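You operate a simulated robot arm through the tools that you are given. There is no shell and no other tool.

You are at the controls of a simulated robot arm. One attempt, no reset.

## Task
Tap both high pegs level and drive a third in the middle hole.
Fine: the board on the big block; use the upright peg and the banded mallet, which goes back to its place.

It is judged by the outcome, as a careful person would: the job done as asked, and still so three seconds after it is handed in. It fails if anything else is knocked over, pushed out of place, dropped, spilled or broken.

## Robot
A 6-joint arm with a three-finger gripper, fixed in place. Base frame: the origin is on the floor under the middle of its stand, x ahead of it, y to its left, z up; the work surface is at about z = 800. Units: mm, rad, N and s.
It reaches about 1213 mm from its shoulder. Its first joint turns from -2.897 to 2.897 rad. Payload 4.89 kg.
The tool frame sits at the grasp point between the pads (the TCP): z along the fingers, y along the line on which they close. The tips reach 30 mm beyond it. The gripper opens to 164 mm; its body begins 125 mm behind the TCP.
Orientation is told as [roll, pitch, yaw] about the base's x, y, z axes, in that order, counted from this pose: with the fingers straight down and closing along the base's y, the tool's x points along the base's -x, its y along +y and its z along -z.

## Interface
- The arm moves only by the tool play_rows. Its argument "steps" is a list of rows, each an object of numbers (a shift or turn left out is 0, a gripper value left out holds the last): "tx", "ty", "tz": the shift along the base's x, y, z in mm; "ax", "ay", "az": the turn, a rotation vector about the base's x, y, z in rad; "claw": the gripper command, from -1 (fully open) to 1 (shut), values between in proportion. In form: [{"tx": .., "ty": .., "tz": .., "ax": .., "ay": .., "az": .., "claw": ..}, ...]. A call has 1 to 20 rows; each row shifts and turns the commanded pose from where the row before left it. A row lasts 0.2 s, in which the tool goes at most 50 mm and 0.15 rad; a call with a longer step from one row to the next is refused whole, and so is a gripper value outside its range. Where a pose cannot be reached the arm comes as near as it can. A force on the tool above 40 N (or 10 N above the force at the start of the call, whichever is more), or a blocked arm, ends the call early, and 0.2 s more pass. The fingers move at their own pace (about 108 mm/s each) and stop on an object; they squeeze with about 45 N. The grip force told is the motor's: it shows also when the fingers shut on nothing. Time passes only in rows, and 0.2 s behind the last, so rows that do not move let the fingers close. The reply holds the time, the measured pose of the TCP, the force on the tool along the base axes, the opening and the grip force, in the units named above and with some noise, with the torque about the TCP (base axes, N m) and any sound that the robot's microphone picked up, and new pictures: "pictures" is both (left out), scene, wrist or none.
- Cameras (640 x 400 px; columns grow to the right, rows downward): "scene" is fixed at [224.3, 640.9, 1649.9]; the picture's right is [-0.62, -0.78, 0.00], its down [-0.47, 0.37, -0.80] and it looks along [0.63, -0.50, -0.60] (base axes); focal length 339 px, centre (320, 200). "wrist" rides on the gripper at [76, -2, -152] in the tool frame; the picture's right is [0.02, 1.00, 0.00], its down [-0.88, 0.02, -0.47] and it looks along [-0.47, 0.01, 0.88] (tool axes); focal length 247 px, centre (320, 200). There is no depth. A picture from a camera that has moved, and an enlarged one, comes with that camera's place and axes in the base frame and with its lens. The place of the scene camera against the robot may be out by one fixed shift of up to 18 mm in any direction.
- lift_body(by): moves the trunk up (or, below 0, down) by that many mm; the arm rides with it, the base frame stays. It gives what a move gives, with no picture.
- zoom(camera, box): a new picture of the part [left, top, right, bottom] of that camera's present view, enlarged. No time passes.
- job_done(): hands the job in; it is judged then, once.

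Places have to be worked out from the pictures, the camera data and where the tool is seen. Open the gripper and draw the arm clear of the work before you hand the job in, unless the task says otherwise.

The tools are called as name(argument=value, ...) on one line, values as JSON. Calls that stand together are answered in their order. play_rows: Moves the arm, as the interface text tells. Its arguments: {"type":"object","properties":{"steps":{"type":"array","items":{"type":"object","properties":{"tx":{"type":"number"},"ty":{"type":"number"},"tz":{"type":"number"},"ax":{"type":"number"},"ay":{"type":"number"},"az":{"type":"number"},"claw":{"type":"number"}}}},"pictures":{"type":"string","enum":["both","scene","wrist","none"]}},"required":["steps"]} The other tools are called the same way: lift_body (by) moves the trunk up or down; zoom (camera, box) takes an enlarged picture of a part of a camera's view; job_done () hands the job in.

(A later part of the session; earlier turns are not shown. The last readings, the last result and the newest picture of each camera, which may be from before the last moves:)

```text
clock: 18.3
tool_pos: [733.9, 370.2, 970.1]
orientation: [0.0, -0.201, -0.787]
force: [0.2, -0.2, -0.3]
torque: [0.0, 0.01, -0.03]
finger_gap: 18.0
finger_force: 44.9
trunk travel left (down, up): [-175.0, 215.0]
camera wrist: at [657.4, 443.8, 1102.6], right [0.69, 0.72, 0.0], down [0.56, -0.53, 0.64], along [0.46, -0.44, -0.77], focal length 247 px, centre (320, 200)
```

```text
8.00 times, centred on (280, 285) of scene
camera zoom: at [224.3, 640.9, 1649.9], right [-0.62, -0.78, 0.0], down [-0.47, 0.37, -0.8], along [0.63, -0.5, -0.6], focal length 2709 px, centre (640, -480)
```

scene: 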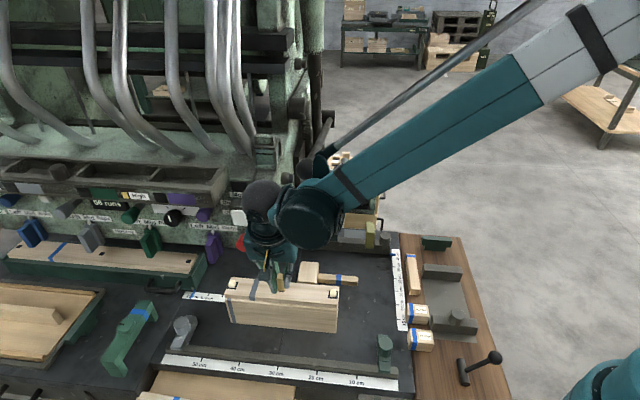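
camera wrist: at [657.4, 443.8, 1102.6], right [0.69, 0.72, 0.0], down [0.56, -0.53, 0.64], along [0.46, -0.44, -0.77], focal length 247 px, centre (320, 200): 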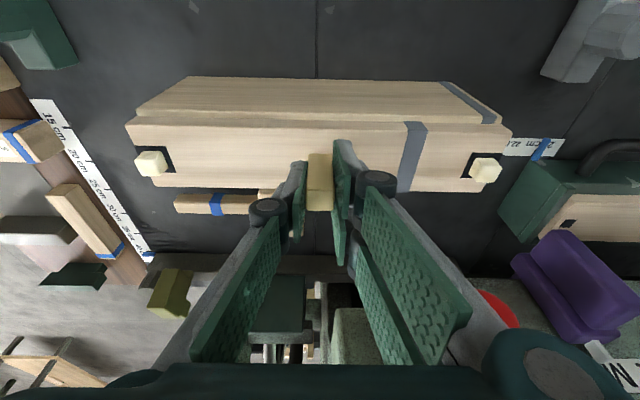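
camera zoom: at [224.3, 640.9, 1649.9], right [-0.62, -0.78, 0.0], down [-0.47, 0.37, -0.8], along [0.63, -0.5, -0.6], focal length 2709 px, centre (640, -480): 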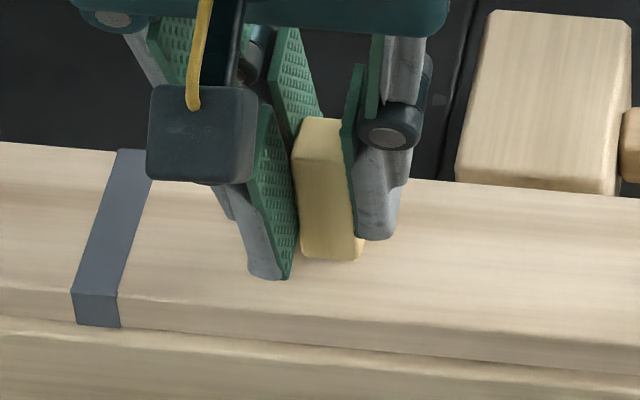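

Force is zero and the peg stands square over the hole. I'll open the fingers gently and see that it stays standing.

play_rows(steps=[{"claw": 0.7}, {"claw": 0.6}, {"claw": 0.45}, {"claw": 0.45}], pictures="both")

zoom(camera="wrist", box=[256, 110, 384, 210])

zoom(camera="scene", box=[240, 260, 320, 310])

```text
clock: 19.3
tool_pos: [733.7, 369.8, 967.7]
orientation: [0.001, -0.199, -0.787]
force: [0.2, 0.8, -0.1]
torque: [0.01, 0.0, -0.01]
finger_gap: 45.1
finger_force: 0.0
trunk travel left (down, up): [-175.0, 215.0]
camera wrist: at [657.4, 443.8, 1102.8], right [0.69, 0.72, 0.0], down [0.56, -0.53, 0.64], along [0.46, -0.44, -0.77], focal length 247 px, centre (320, 200)
```

scene: 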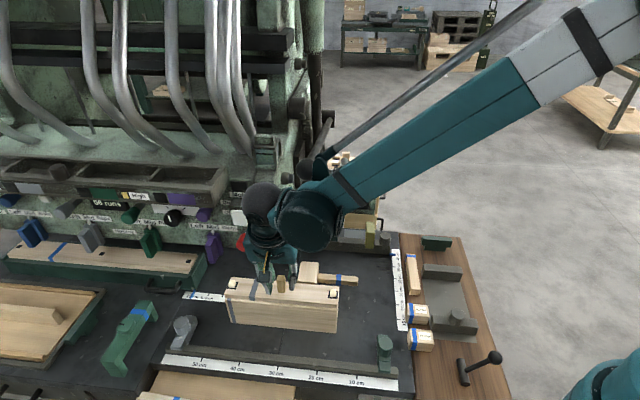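
wrist: 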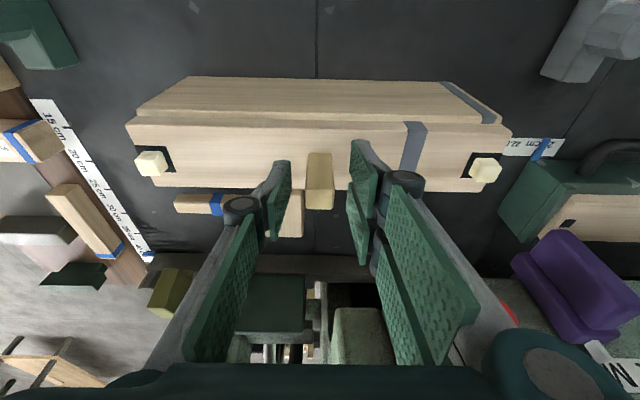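

```text
4.00 times, centred on (320, 160) of wrist
camera zoom: at [657.4, 443.8, 1102.8], right [0.69, 0.72, 0.0], down [0.56, -0.53, 0.64], along [0.46, -0.44, -0.77], focal length 988 px, centre (320, 360)
```

zoom: 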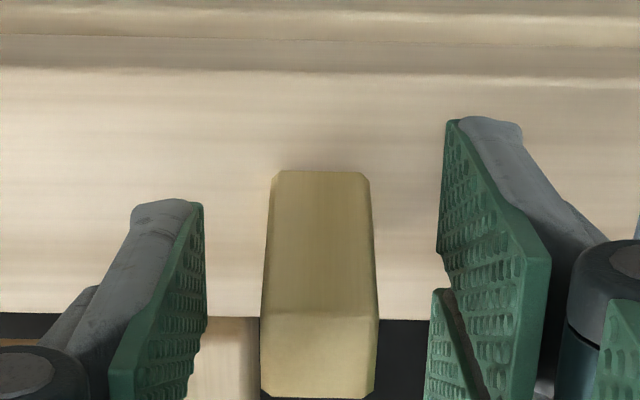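

```text
8.00 times, centred on (280, 285) of scene
camera zoom: at [224.3, 640.9, 1649.9], right [-0.62, -0.78, 0.0], down [-0.47, 0.37, -0.8], along [0.63, -0.5, -0.6], focal length 2709 px, centre (640, -480)
```

zoom: 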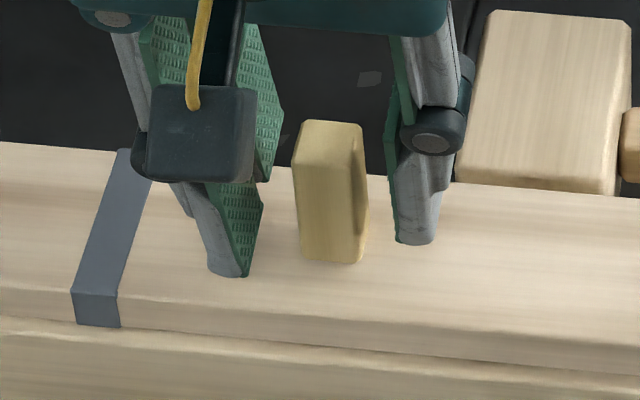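

The peg stands on its own over the hole. I'll withdraw along the finger axis and move to the open area on the robot side, removing the tilt.

play_rows(steps=[{"tz": 20, "tx": -3, "ty": 3}, {"tz": 35, "tx": -5, "ty": 5}, {"tz": 25, "tx": -5, "ty": 5}, {"tx": -33, "ty": -24}, {"tx": -33, "ty": -24}, {"tx": -33, "ty": -24}, {"tx": -33, "ty": -24}, {"tx": -33, "ty": -24}, {"tx": -33, "ty": -24, "ax": 0.0707, "ay": 0.0707}, {"tx": -33, "ty": -24, "ax": 0.0707, "ay": 0.0707}], pictures="both")

zoom(camera="scene", box=[210, 230, 370, 350])

```text
clock: 21.5
tool_pos: [490.8, 214.3, 1049.1]
orientation: [0.0, -0.001, -0.786]
force: [1.2, 2.1, -0.6]
torque: [-0.18, 0.09, -0.04]
finger_gap: 45.1
finger_force: 0.1
trunk travel left (down, up): [-175.0, 215.0]
camera wrist: at [434.7, 268.9, 1201.2], right [0.69, 0.72, 0.0], down [0.64, -0.61, 0.47], along [0.34, -0.33, -0.88], focal length 247 px, centre (320, 200)
```

scene: 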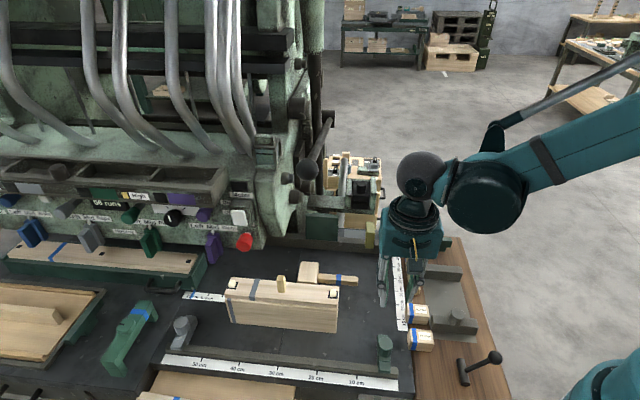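
wrist: 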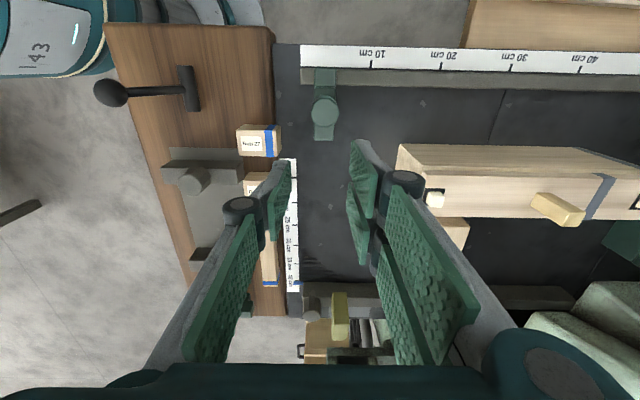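

```text
3.33 times, centred on (290, 290) of scene
camera zoom: at [224.3, 640.9, 1649.9], right [-0.62, -0.78, 0.0], down [-0.47, 0.37, -0.8], along [0.63, -0.5, -0.6], focal length 1129 px, centre (420, -100)
```

zoom: 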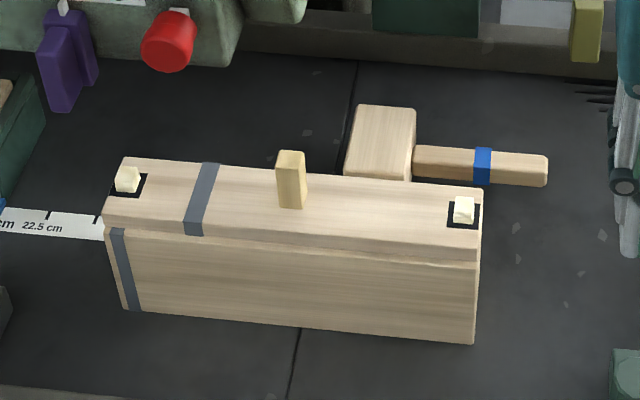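

The peg still stands where I left it. Now I'll yaw the gripper by +90° so that it closes across the mallet handle, then move over beside the handle's end.

play_rows(steps=[{"az": 0.1428, "claw": 0.25}, {"az": 0.1428}, {"az": 0.1428}, {"az": 0.1428}, {"az": 0.1428}, {"az": 0.1428}, {"az": 0.1428}, {"az": 0.1428}, {"az": 0.1428}, {"az": 0.1428}, {"az": 0.1428}, {"tx": 27.3, "ty": -27.3, "tz": -15}, {"tx": 27.3, "ty": -27.3, "tz": -15}, {"tx": 27.3, "ty": -27.3, "tz": -15}, {"tx": 27.3, "ty": -27.3, "tz": -15}, {"tx": 27.3, "ty": -27.3, "tz": -15}, {}], pictures="both")

zoom(camera="wrist", box=[240, 150, 400, 250])

```text
clock: 25.1
tool_pos: [626.2, 78.6, 975.1]
orientation: [0.0, -0.002, 0.785]
force: [-0.4, 0.8, -0.7]
torque: [-0.05, 0.05, -0.01]
finger_gap: 61.3
finger_force: 0.0
trunk travel left (down, up): [-175.0, 215.0]
camera wrist: at [572.5, 23.3, 1126.3], right [-0.72, 0.69, 0.0], down [0.61, 0.64, 0.47], along [0.33, 0.34, -0.88], focal length 247 px, centre (320, 200)
```

scene: 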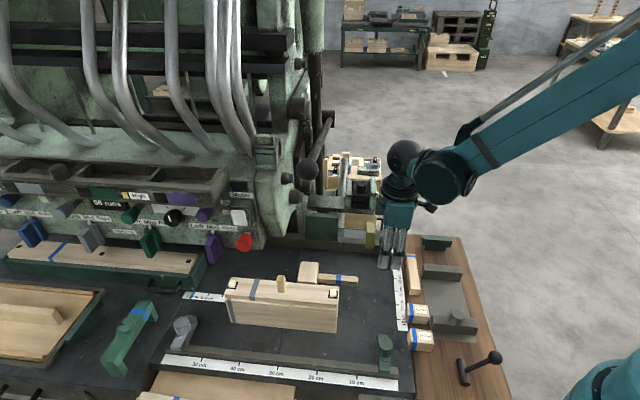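
wrist: 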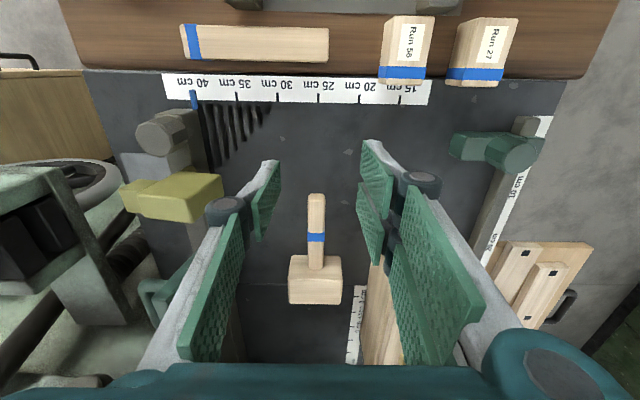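

```text
4.00 times, centred on (320, 200) of wrist
camera zoom: at [572.5, 23.3, 1126.3], right [-0.72, 0.69, 0.0], down [0.61, 0.64, 0.47], along [0.33, 0.34, -0.88], focal length 988 px, centre (320, 200)
```

zoom: 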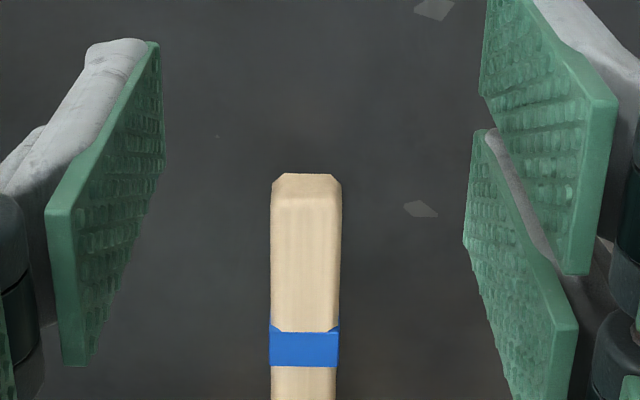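

The handle is nearly centred, with its axis 3 mm to the machine side of the TCP, and its end at b≈-70. I'll descend over the handle's tail and then slide along toward the head, staying low under the lever.

play_rows(steps=[{"tx": 20.6, "ty": 19.0, "tz": -35}, {"tx": 20.6, "ty": 19.0, "tz": -35}, {"tx": 20.6, "ty": 19.0, "tz": -35}, {"tz": -18}, {"tx": 28.6, "ty": 28.6}, {"tx": 28.6, "ty": 28.6}, {}], pictures="both")

zoom(camera="wrist", box=[240, 110, 400, 210])

```text
clock: 26.7
tool_pos: [744.6, 192.3, 850.7]
orientation: [0.001, -0.001, 0.786]
force: [-0.2, 0.0, -0.2]
torque: [0.02, -0.03, 0.0]
finger_gap: 61.5
finger_force: 0.1
trunk travel left (down, up): [-175.0, 215.0]
camera wrist: at [691.2, 138.3, 1003.3], right [-0.72, 0.69, 0.0], down [0.61, 0.64, 0.47], along [0.33, 0.34, -0.88], focal length 247 px, centre (320, 200)
```

scene: 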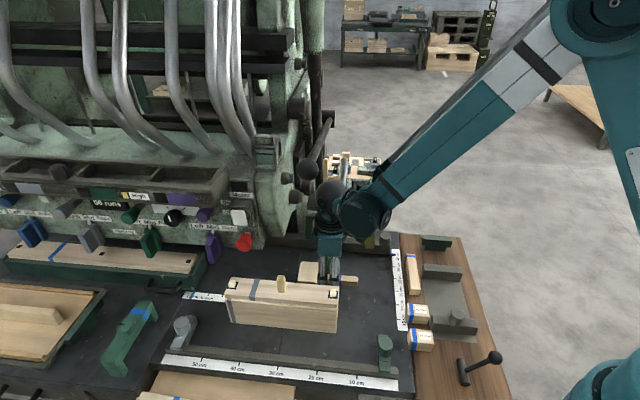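
wrist: 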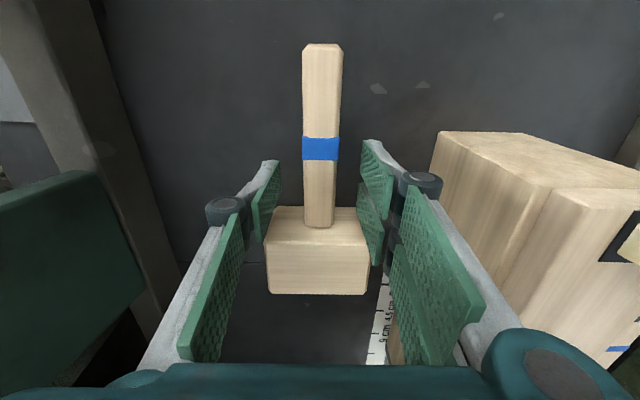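

```text
4.00 times, centred on (320, 160) of wrist
camera zoom: at [691.2, 138.3, 1003.3], right [-0.72, 0.69, 0.0], down [0.61, 0.64, 0.47], along [0.33, 0.34, -0.88], focal length 988 px, centre (320, 360)
```

zoom: 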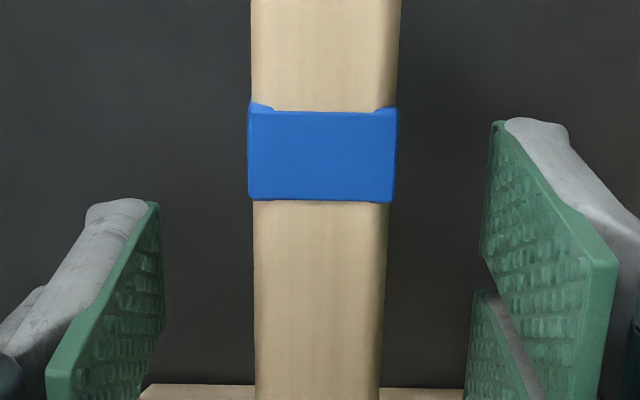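

The handle is centred between the pads, and the pads are just clear of the head. I'll lower 14 mm and close on the handle.

play_rows(steps=[{"tz": -8}, {"tz": -6}, {"claw": 0.9}, {"claw": 0.9}, {"claw": 0.9}], pictures="wrist")

zoom(camera="wrist", box=[240, 110, 400, 310])

```text
clock: 27.9
tool_pos: [744.8, 193.3, 836.7]
orientation: [0.001, -0.002, 0.785]
force: [-1.1, -0.2, -0.6]
torque: [0.01, 0.04, 0.07]
finger_gap: 22.9
finger_force: 45.2
trunk travel left (down, up): [-175.0, 215.0]
camera wrist: at [691.3, 137.9, 989.1], right [-0.72, 0.69, 0.0], down [0.61, 0.64, 0.47], along [0.33, 0.34, -0.88], focal length 247 px, centre (320, 200)
```

wrist: 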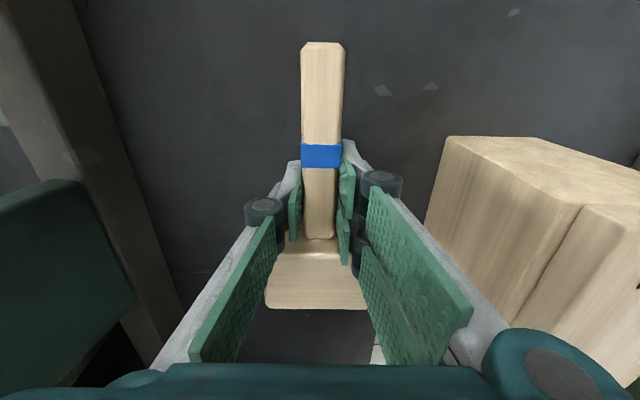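

```text
2.00 times, centred on (320, 210) of wrist
camera zoom: at [691.3, 137.9, 989.1], right [-0.72, 0.69, 0.0], down [0.61, 0.64, 0.47], along [0.33, 0.34, -0.88], focal length 494 px, centre (320, 180)
```

zoom: 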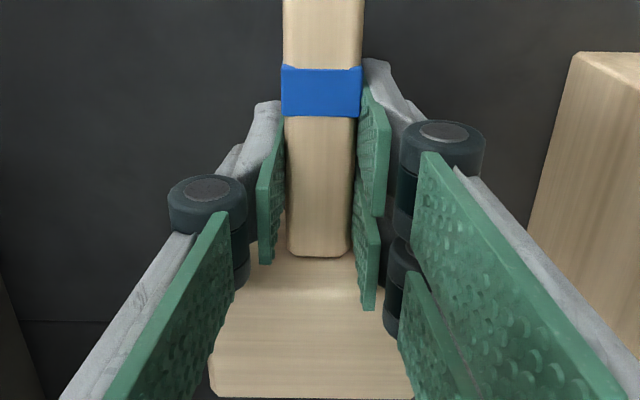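

The handle is gripped with a gap of 22.9 mm. I'll record this pose, [744.8, 193.3, 836.7] at yaw 0.785, as the mallet's place, then lift a little and draw back from under the lever while rising.

play_rows(steps=[{"tz": 8, "claw": 0.9}, {"tz": 20}, {"tx": -25, "ty": -25, "tz": 10}, {"tx": -28, "ty": -28, "tz": 25}, {"tx": -28, "ty": -28, "tz": 28}, {"tx": -28, "ty": -28, "tz": 30}, {"tz": 45}, {"tz": 45}, {}], pictures="both")

zoom(camera="wrist", box=[240, 110, 400, 310])

```text
clock: 29.9
tool_pos: [636.6, 83.0, 1048.5]
orientation: [0.0, -0.002, 0.786]
force: [-0.5, 0.1, -0.3]
torque: [0.04, -0.06, 0.0]
finger_gap: 8.1
finger_force: 0.0
trunk travel left (down, up): [-175.0, 215.0]
camera wrist: at [582.5, 29.1, 1201.1], right [-0.72, 0.69, 0.0], down [0.61, 0.64, 0.47], along [0.33, 0.34, -0.88], focal length 247 px, centre (320, 200)
```

scene: 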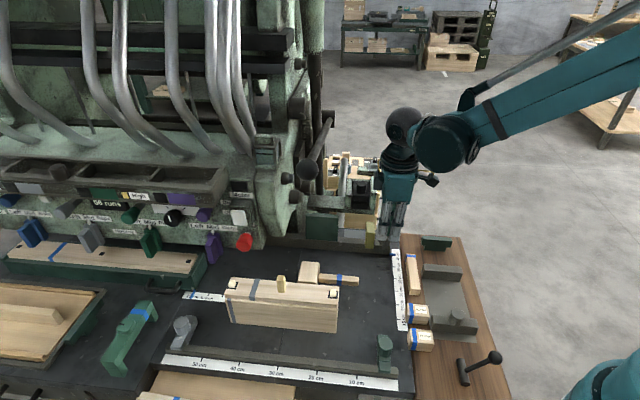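
wrist: 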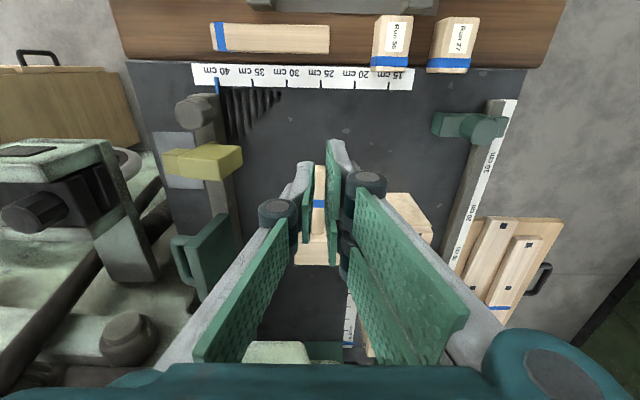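

```text
2.00 times, centred on (320, 210) of wrist
camera zoom: at [582.5, 29.1, 1201.1], right [-0.72, 0.69, 0.0], down [0.61, 0.64, 0.47], along [0.33, 0.34, -0.88], focal length 494 px, centre (320, 180)
```

zoom: 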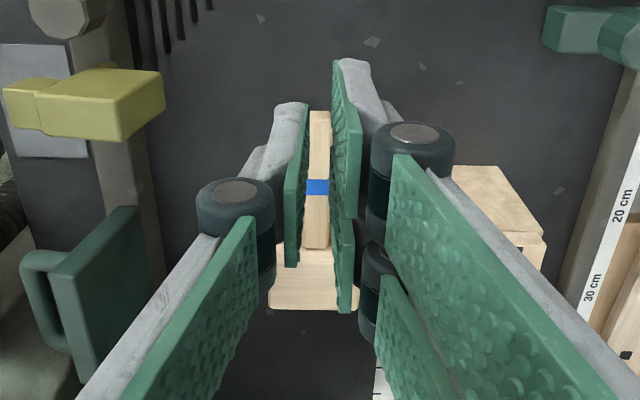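

The gripper came up empty (gap 8 mm), so the mallet slipped out. I'll zoom in to check whether it moved and work out why.

zoom(camera="scene", box=[290, 220, 420, 300])

zoom(camera="scene", box=[210, 230, 370, 350])

```text
4.92 times, centred on (355, 260) of scene
camera zoom: at [224.3, 640.9, 1649.9], right [-0.62, -0.78, 0.0], down [-0.47, 0.37, -0.8], along [0.63, -0.5, -0.6], focal length 1667 px, centre (148, -95)
```

zoom: 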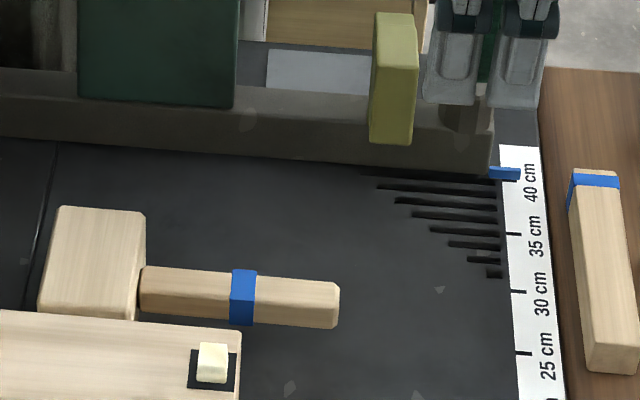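

```text
3.33 times, centred on (290, 290) of scene
camera zoom: at [224.3, 640.9, 1649.9], right [-0.62, -0.78, 0.0], down [-0.47, 0.37, -0.8], along [0.63, -0.5, -0.6], focal length 1129 px, centre (420, -100)
```

zoom: 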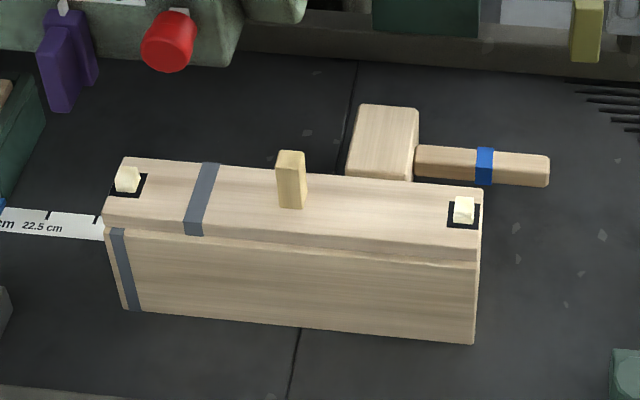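

The mallet shifted only about 2 mm toward its handle end. I'll take a stronger grip on the head itself, across its 78 mm length, with the gripper's top leaning back to stay clear of the lever; first I tilt, open to about 96 mm and approach above the head.

play_rows(steps=[{"ax": 0.0619, "ay": -0.0619, "claw": -0.17, "tz": -15}, {"ax": 0.0619, "ay": -0.0619, "tz": -15}, {"ax": 0.0619, "ay": -0.0619, "tz": -15}, {"ax": 0.0618, "ay": -0.0618, "tz": -15}, {"tx": 25, "ty": 26.2, "tz": -10}, {"tx": 26, "ty": 26, "tz": -10}, {"tx": 26, "ty": 26, "tz": -10}, {"tx": 26, "ty": 26, "tz": -10}, {"tx": 26, "ty": 26, "tz": -10}, {}], pictures="both")

zoom(camera="wrist", box=[220, 60, 420, 260])

```text
clock: 32.1
tool_pos: [765.5, 214.8, 936.2]
orientation: [0.0, -0.352, 0.784]
force: [-0.3, 0.2, -0.5]
torque: [0.01, 0.02, 0.02]
finger_gap: 96.0
finger_force: 0.1
trunk travel left (down, up): [-175.0, 215.0]
camera wrist: at [678.3, 126.2, 1052.5], right [-0.72, 0.69, -0.01], down [0.46, 0.48, 0.75], along [0.52, 0.54, -0.66], focal length 247 px, centre (320, 200)
```

scene: 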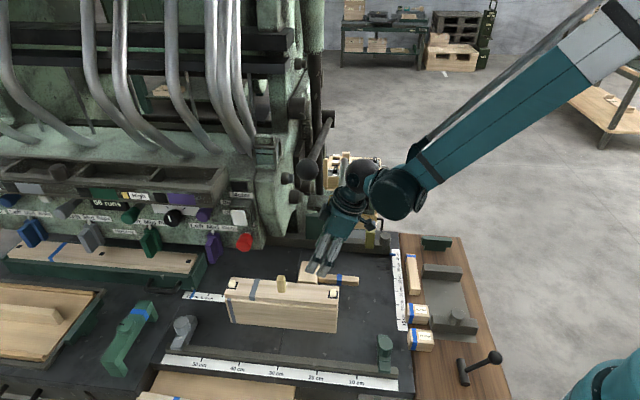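
wrist: 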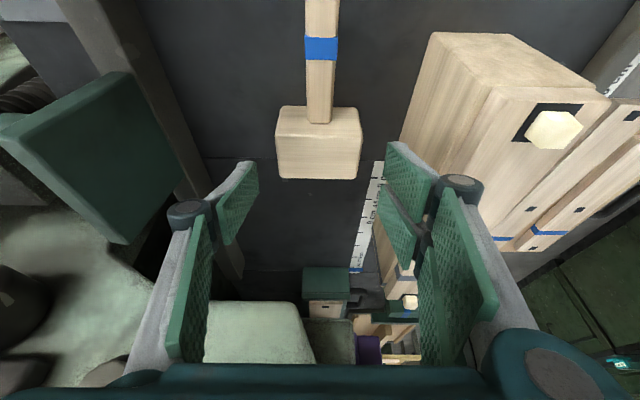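

```text
2.00 times, centred on (320, 160) of wrist
camera zoom: at [678.3, 126.2, 1052.5], right [-0.72, 0.69, -0.01], down [0.46, 0.48, 0.75], along [0.52, 0.54, -0.66], focal length 494 px, centre (320, 280)
```

zoom: 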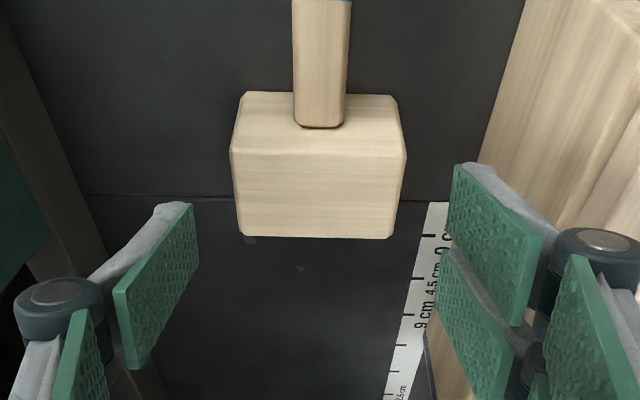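

The head's centre is 34 mm forward and 2 mm toward the machine from the TCP. I'll shift over it, descend so that the fingers straddle the head, and stop before closing.

play_rows(steps=[{"tx": 25.5, "ty": 22.6}, {"tz": -30}, {"tz": -25}, {"tz": -17}, {"tz": -12}, {}], pictures="both")

zoom(camera="wrist", box=[200, 100, 440, 300])

zoom(camera="scene", box=[270, 150, 400, 300])

```text
clock: 33.5
tool_pos: [791.6, 236.8, 853.1]
orientation: [0.0, -0.352, 0.785]
force: [-0.5, -0.2, 0.4]
torque: [-0.02, 0.03, 0.03]
finger_gap: 96.0
finger_force: 0.1
trunk travel left (down, up): [-175.0, 215.0]
camera wrist: at [704.2, 148.0, 969.4], right [-0.72, 0.69, -0.01], down [0.46, 0.48, 0.75], along [0.52, 0.54, -0.66], focal length 247 px, centre (320, 200)
```

scene: 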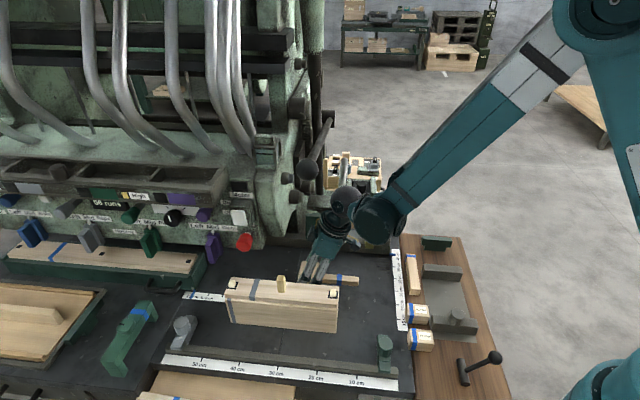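
wrist: 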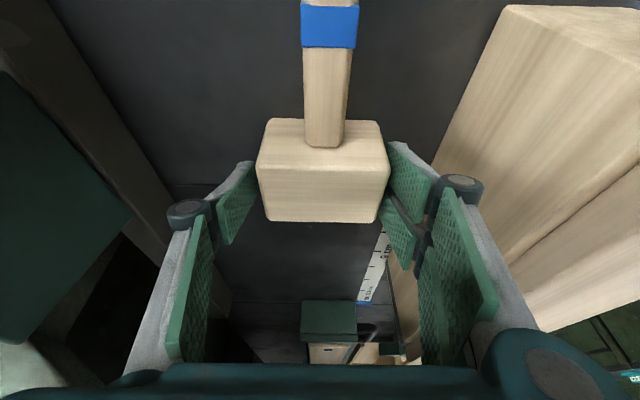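

```text
2.00 times, centred on (320, 200) of wrist
camera zoom: at [704.2, 148.0, 969.4], right [-0.72, 0.69, -0.01], down [0.46, 0.48, 0.75], along [0.52, 0.54, -0.66], focal length 494 px, centre (320, 200)
```

zoom: 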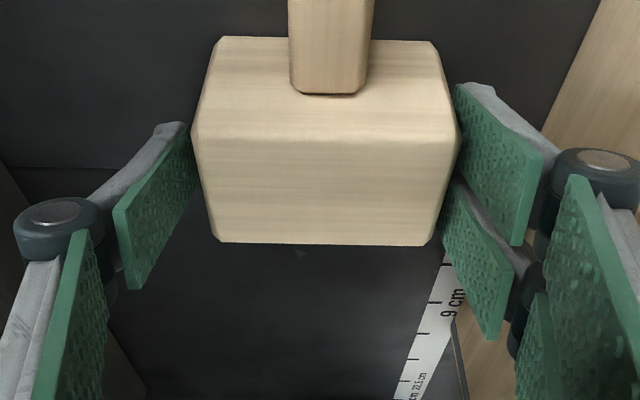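

```text
2.67 times, centred on (335, 225) of scene
camera zoom: at [224.3, 640.9, 1649.9], right [-0.62, -0.78, 0.0], down [-0.47, 0.37, -0.8], along [0.63, -0.5, -0.6], focal length 903 px, centre (280, 133)
```

zoom: 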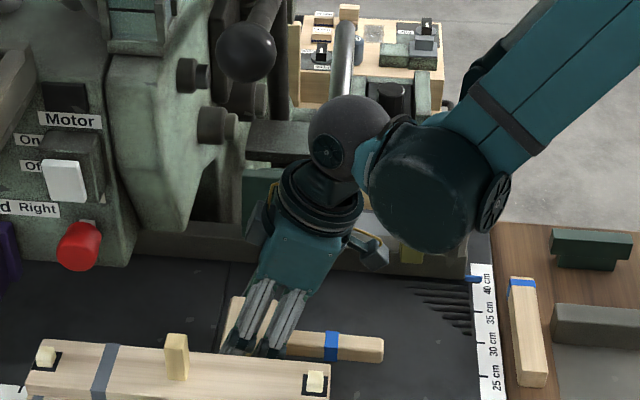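

The head is centred between the fingers within 2 mm. I'll close on it and read the grip before lifting in small steps.

play_rows(steps=[{"claw": 0.3}, {"claw": 0.3}, {"claw": 0.3}], pictures="wrist")

play_rows(steps=[{"tz": 3}, {"tz": 3}, {}], pictures="wrist")

```text
clock: 34.3
tool_pos: [791.3, 237.1, 852.5]
orientation: [-0.002, -0.352, 0.786]
force: [-0.9, 0.9, 1.3]
torque: [0.2, 0.21, 0.04]
finger_gap: 83.4
finger_force: 45.2
trunk travel left (down, up): [-175.0, 215.0]
camera wrist: at [704.0, 148.0, 969.6], right [-0.72, 0.69, -0.01], down [0.46, 0.48, 0.75], along [0.52, 0.54, -0.66], focal length 247 px, centre (320, 200)
```

wrist: 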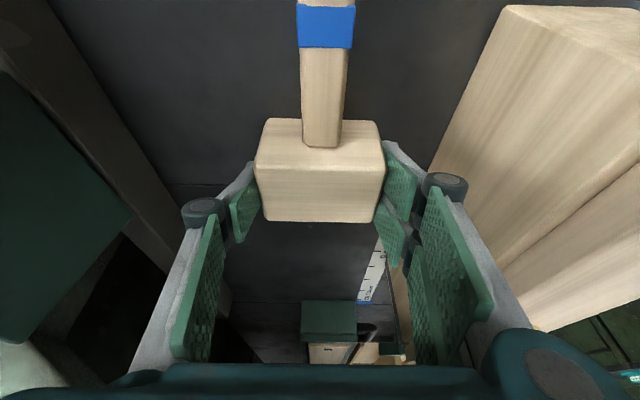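

```text
clock: 35.1
tool_pos: [791.2, 236.6, 859.0]
orientation: [0.0, -0.351, 0.786]
force: [0.9, 0.3, -3.9]
torque: [0.01, -0.04, 0.0]
finger_gap: 83.7
finger_force: 45.2
trunk travel left (down, up): [-175.0, 215.0]
camera wrist: at [703.9, 148.1, 975.8], right [-0.72, 0.69, -0.01], down [0.46, 0.48, 0.75], along [0.52, 0.54, -0.66], focal length 247 px, centre (320, 200)
```

wrist: 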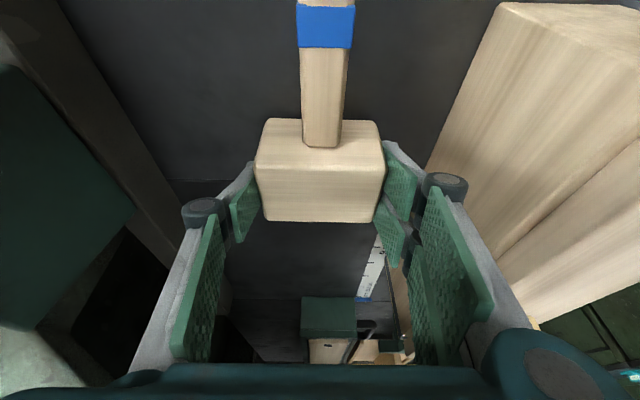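

The mallet came up with the gripper, weighing about 0.4 kg. I'll raise it a bit more, draw it back from under the lever, then go up and over to the robot side.

play_rows(steps=[{"tz": 15}, {"tz": 18}, {"tx": -21.2, "ty": -21.2, "tz": 20}, {"tx": -28.3, "ty": -28.3, "tz": 30}, {"tx": -28.3, "ty": -28.3, "tz": 30}, {"tx": -28.3, "ty": -28.3, "tz": 30}, {"tz": 30}, {"tz": 28}, {}], pictures="both")

```text
clock: 37.1
tool_pos: [683.7, 131.1, 1060.9]
orientation: [0.0, -0.353, 0.785]
force: [0.6, 0.4, -4.5]
torque: [0.05, -0.08, 0.02]
finger_gap: 83.7
finger_force: 45.0
trunk travel left (down, up): [-175.0, 215.0]
camera wrist: at [596.6, 41.9, 1177.9], right [-0.72, 0.69, -0.01], down [0.46, 0.48, 0.75], along [0.52, 0.54, -0.66], focal length 247 px, centre (320, 200)
```

scene: 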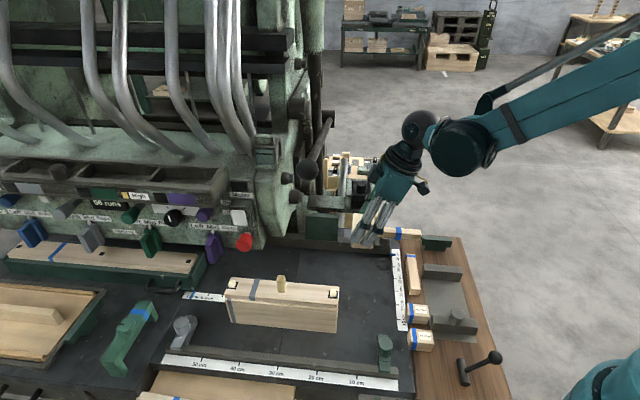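
wrist: 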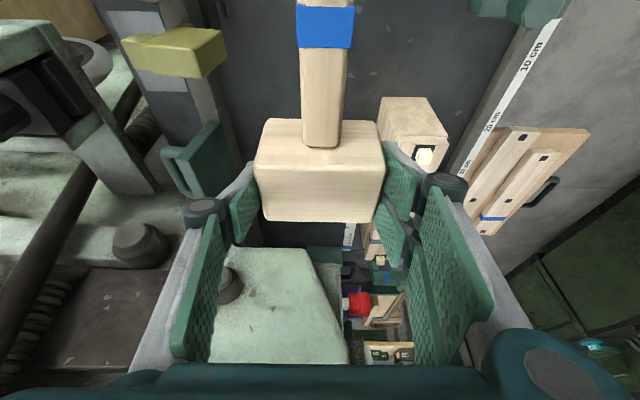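

Mallet is steady in the grip. I'll bring it over toward the near end of the board and yaw -90° so that the handle and the gripper lean to the robot side.

play_rows(steps=[{"tx": -31.3, "ty": 31.3}, {"tx": -31.3, "ty": 31.3}, {"tx": -31.3, "ty": 31.3}, {"az": -0.1428}, {"az": -0.1428}, {"az": -0.1428}, {"az": -0.1428}, {"az": -0.1428}, {"az": -0.1428}, {"az": -0.1428}, {"az": -0.1428}, {"az": -0.1428}, {"az": -0.1428}, {"az": -0.1428}, {}], pictures="both")

zoom(camera="scene", box=[220, 180, 420, 330])

```text
clock: 40.3
tool_pos: [590.6, 224.6, 1060.9]
orientation: [0.0, -0.353, -0.787]
force: [-0.4, 0.4, -3.3]
torque: [-0.02, 0.0, -0.04]
finger_gap: 83.6
finger_force: 44.7
trunk travel left (down, up): [-175.0, 215.0]
camera wrist: at [501.6, 311.9, 1177.0], right [0.69, 0.72, -0.01], down [0.48, -0.46, 0.75], along [0.54, -0.52, -0.66], focal length 247 px, centre (320, 200)
```

scene: 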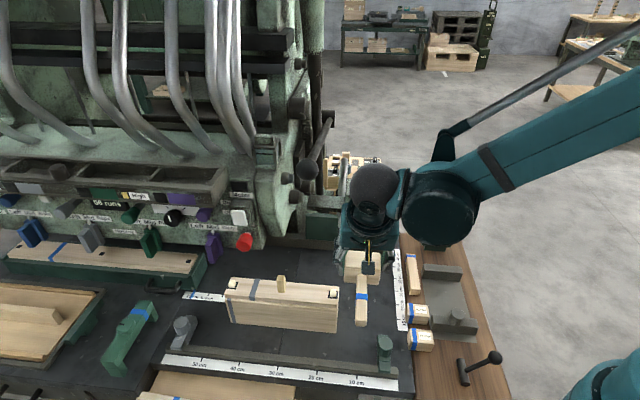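
wrist: 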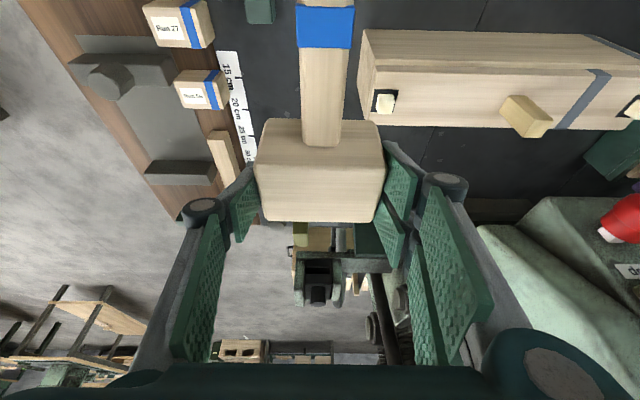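

```text
2.67 times, centred on (320, 255) of scene
camera zoom: at [224.3, 640.9, 1649.9], right [-0.62, -0.78, 0.0], down [-0.47, 0.37, -0.8], along [0.63, -0.5, -0.6], focal length 903 px, centre (320, 53)
```

zoom: 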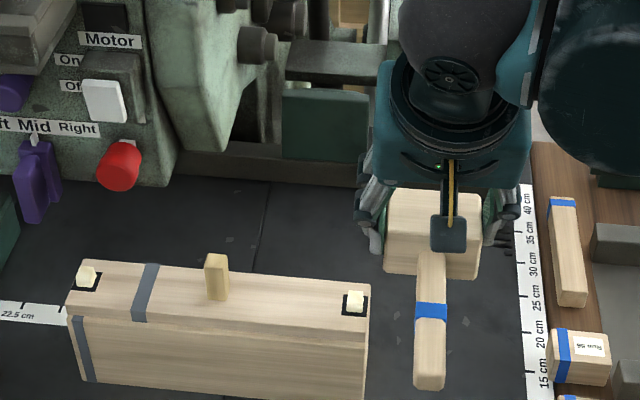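

The mallet is level, its handle pointing to the robot side. I'll move it above the near peg and lower it to about 25 mm above the peg top.

play_rows(steps=[{"tx": 23, "ty": 24.6}, {"tx": 23, "ty": 24.6}, {"tz": -25}, {"tz": -20}, {}], pictures="both")

zoom(camera="scene", box=[250, 220, 410, 330])

```text
clock: 41.5
tool_pos: [636.6, 273.9, 1014.8]
orientation: [-0.003, -0.352, -0.785]
force: [-0.1, -0.2, -3.7]
torque: [-0.04, 0.04, -0.03]
finger_gap: 83.3
finger_force: 44.7
trunk travel left (down, up): [-175.0, 215.0]
camera wrist: at [547.2, 360.6, 1131.6], right [0.69, 0.72, -0.01], down [0.48, -0.46, 0.75], along [0.54, -0.52, -0.66], focal length 247 px, centre (320, 200)
```

scene: 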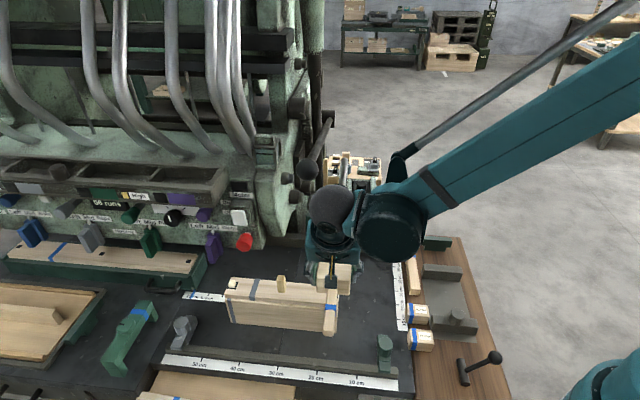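
wrist: 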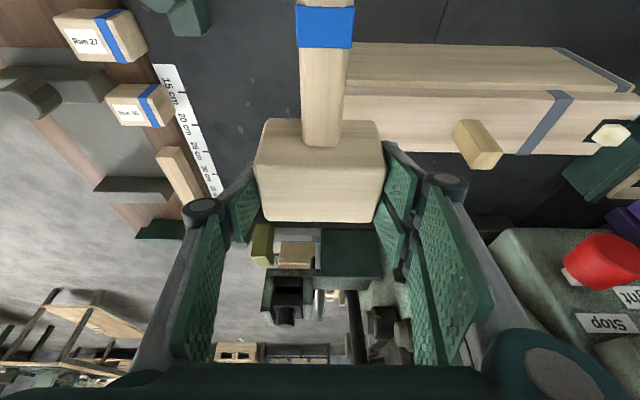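

```text
3.64 times, centred on (330, 275) of scene
camera zoom: at [224.3, 640.9, 1649.9], right [-0.62, -0.78, 0.0], down [-0.47, 0.37, -0.8], along [0.63, -0.5, -0.6], focal length 1231 px, centre (284, -73)
```

zoom: 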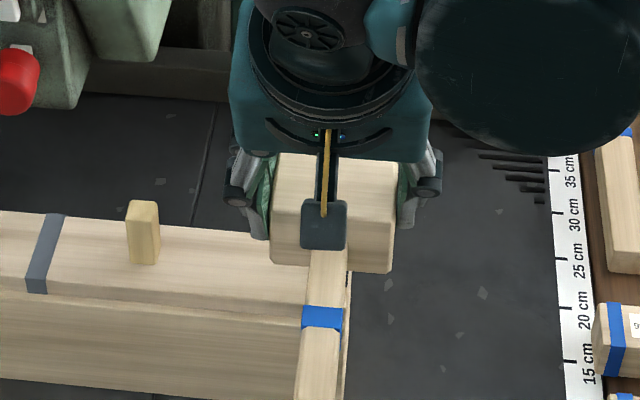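

The head is over the near peg. I'll make a first gentle tap downward and see the force, sound and how far it goes.

play_rows(steps=[{"tz": -12}, {"tz": -15}, {"tz": -15}, {"tz": -10}], pictures="none")

```text
clock: 42.4
tool_pos: [637.0, 273.7, 975.2]
orientation: [0.002, -0.355, -0.788]
force: [-6.8, 0.4, 27.0]
torque: [-0.05, 0.35, 0.13]
finger_gap: 83.4
finger_force: 44.9
trunk travel left (down, up): [-175.0, 215.0]
stopped in row 4: the force on the tool passed its limit at 44 N (the readings are from after the stop); the commanded pose is now the measured one
```

The tool went down to z≈975, which is about where the head would meet the board. I'll raise it and look at whether the peg is level now.

play_rows(steps=[{"tz": 15}, {"tz": 35}, {"tz": 20, "tx": -20, "ty": -20}, {"tx": -33, "ty": -33}, {}], pictures="both")

zoom(camera="scene", box=[290, 260, 370, 320])

zoom(camera="wrist", box=[340, 60, 468, 140])

```text
clock: 43.6
tool_pos: [584.5, 220.2, 1044.2]
orientation: [0.0, -0.355, -0.786]
force: [-0.5, 0.0, -3.2]
torque: [0.01, -0.1, 0.0]
finger_gap: 83.6
finger_force: 45.1
trunk travel left (down, up): [-175.0, 215.0]
camera wrist: at [495.1, 307.1, 1160.4], right [0.69, 0.72, -0.01], down [0.48, -0.46, 0.75], along [0.54, -0.52, -0.66], focal length 247 px, centre (320, 200)
```

scene: 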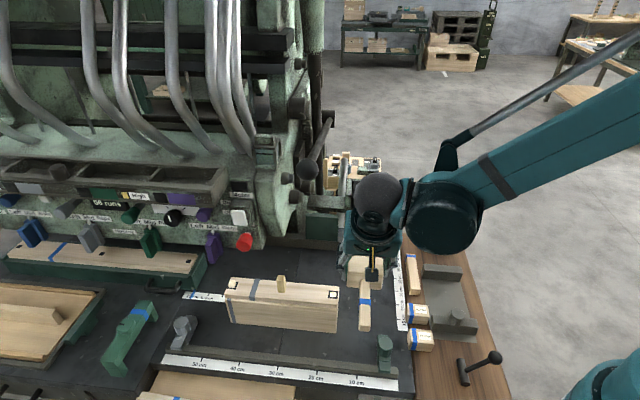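
wrist: 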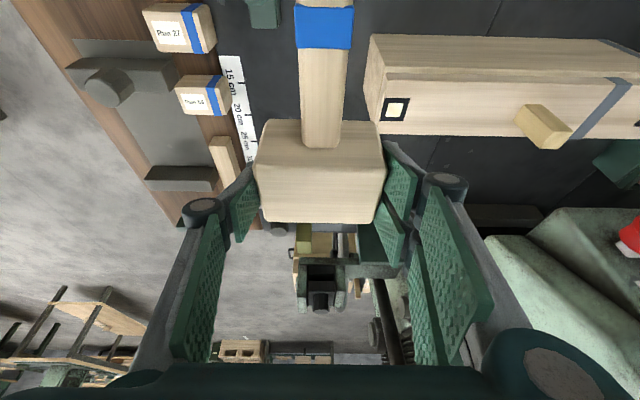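

```text
6.67 times, centred on (330, 290) of scene
camera zoom: at [224.3, 640.9, 1649.9], right [-0.62, -0.78, 0.0], down [-0.47, 0.37, -0.8], along [0.63, -0.5, -0.6], focal length 2258 px, centre (253, -400)
```

zoom: 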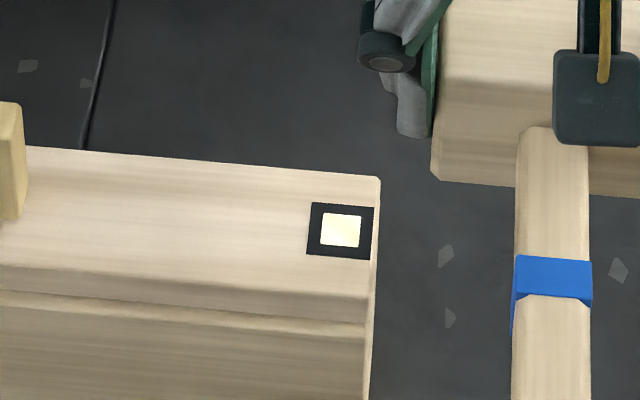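

```text
5.00 times, centred on (404, 100) of wrist
camera zoom: at [495.1, 307.1, 1160.4], right [0.69, 0.72, -0.01], down [0.48, -0.46, 0.75], along [0.54, -0.52, -0.66], focal length 1235 px, centre (-100, 700)
```

zoom: 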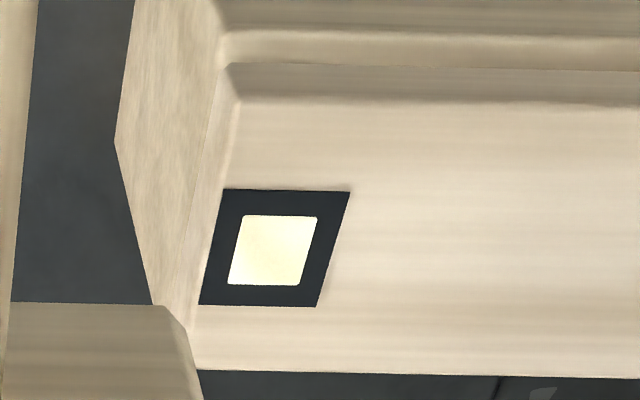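

The near peg is now level with the board and the mallet hasn't moved in the grip. Next I'll carry the mallet along the robot side to the far peg, staying above the standing peg.

play_rows(steps=[{"tx": 16.3, "ty": 33.1, "tz": 3}, {"tx": 16.3, "ty": 33.1, "tz": 3}, {"tx": 16.3, "ty": 33.1, "tz": 3}, {"tx": 16.3, "ty": 33.1, "tz": 2}, {"tx": 16.3, "ty": 33.1}, {"tx": 30.5, "ty": 30.5}, {"tx": 30.5, "ty": 30.5}, {"tx": 30.5, "ty": 30.5}, {"tx": 30.5, "ty": 30.5}, {}], pictures="both")

zoom(camera="scene", box=[180, 190, 340, 310])

```text
clock: 45.8
tool_pos: [789.9, 509.5, 1053.0]
orientation: [0.0, -0.354, -0.787]
force: [0.4, 0.6, -4.5]
torque: [-0.08, 0.04, -0.04]
finger_gap: 83.6
finger_force: 45.2
trunk travel left (down, up): [-175.0, 215.0]
camera wrist: at [700.1, 596.6, 1170.1], right [0.69, 0.72, -0.01], down [0.48, -0.45, 0.75], along [0.54, -0.52, -0.66], focal length 247 px, centre (320, 200)
```

scene: 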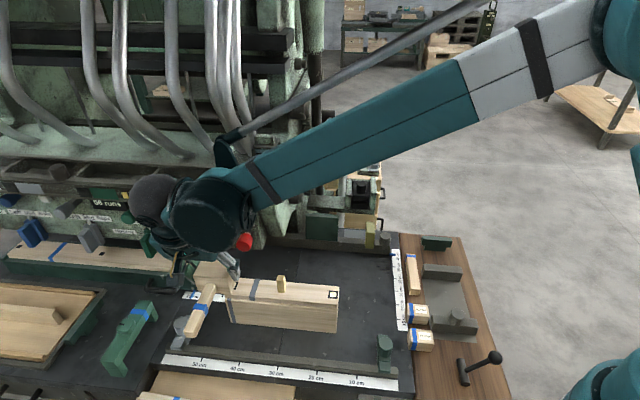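
wrist: 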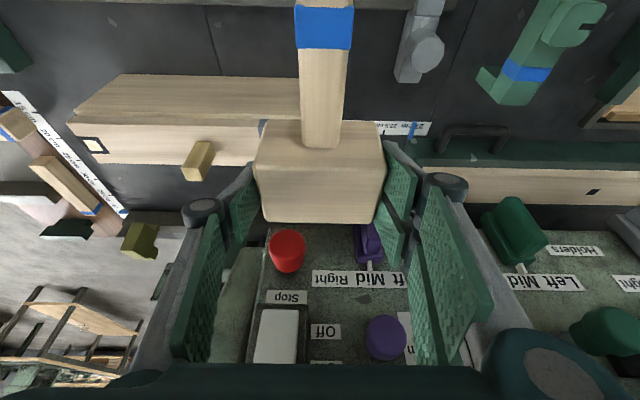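

```text
3.33 times, centred on (260, 250) of scene
camera zoom: at [224.3, 640.9, 1649.9], right [-0.62, -0.78, 0.0], down [-0.47, 0.37, -0.8], along [0.63, -0.5, -0.6], focal length 1129 px, centre (520, 33)
```

zoom: 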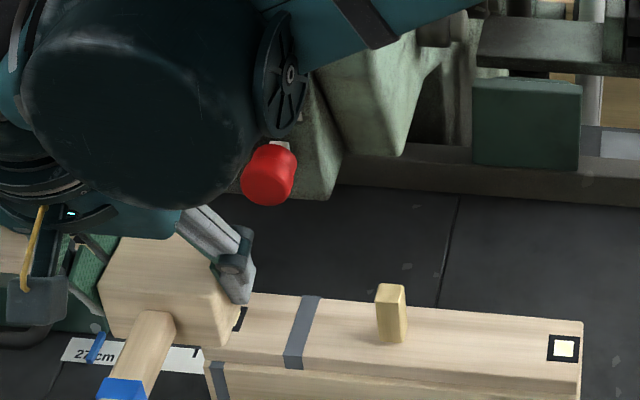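

The far peg lies just ahead under the mallet, with the red knob about 40 mm behind it. I'll ease the head in over the far peg in small rows and check clearances.

play_rows(steps=[{"tx": 10, "ty": -10.8}, {"tx": 10, "ty": -10.8}, {"tx": 10, "ty": -10.8}, {"tx": 9.9, "ty": -10.7}, {}], pictures="both")

zoom(camera="scene", box=[120, 170, 320, 320])

```text
clock: 46.8
tool_pos: [820.8, 473.6, 1054.4]
orientation: [-0.003, -0.352, -0.778]
force: [-19.9, 16.9, 1.1]
torque: [-2.57, -3.01, -0.13]
finger_gap: 83.4
finger_force: 44.5
trunk travel left (down, up): [-175.0, 215.0]
stopped in row 5: the force on the tool passed its limit at 55 N (the readings are from after the stop); the commanded pose is now the measured one
camera wrist: at [731.3, 559.6, 1171.1], right [0.69, 0.73, -0.01], down [0.49, -0.45, 0.75], along [0.54, -0.52, -0.66], focal length 247 px, centre (320, 200)
```

scene: 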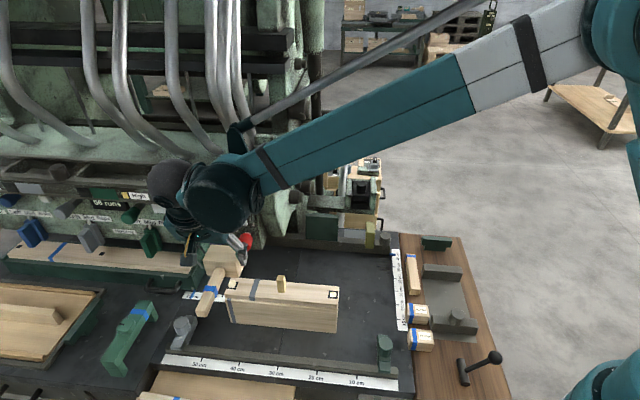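
wrist: 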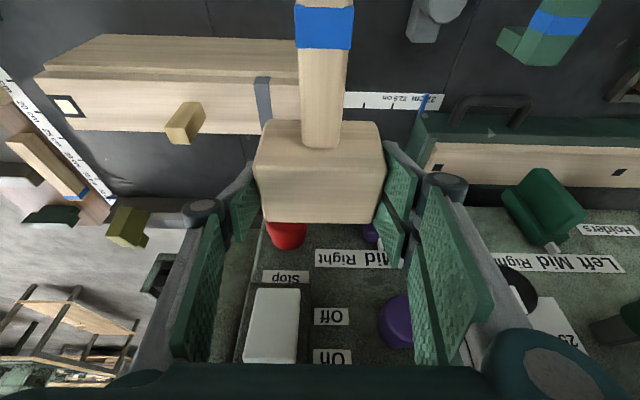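

```text
2.67 times, centred on (220, 245) of scene
camera zoom: at [224.3, 640.9, 1649.9], right [-0.62, -0.78, 0.0], down [-0.47, 0.37, -0.8], along [0.63, -0.5, -0.6], focal length 903 px, centre (587, 80)
```

zoom: 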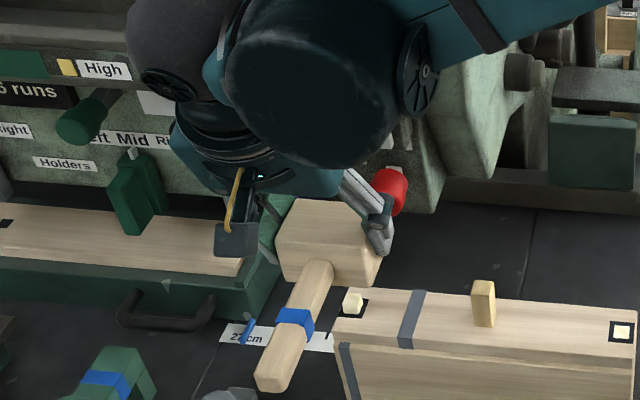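

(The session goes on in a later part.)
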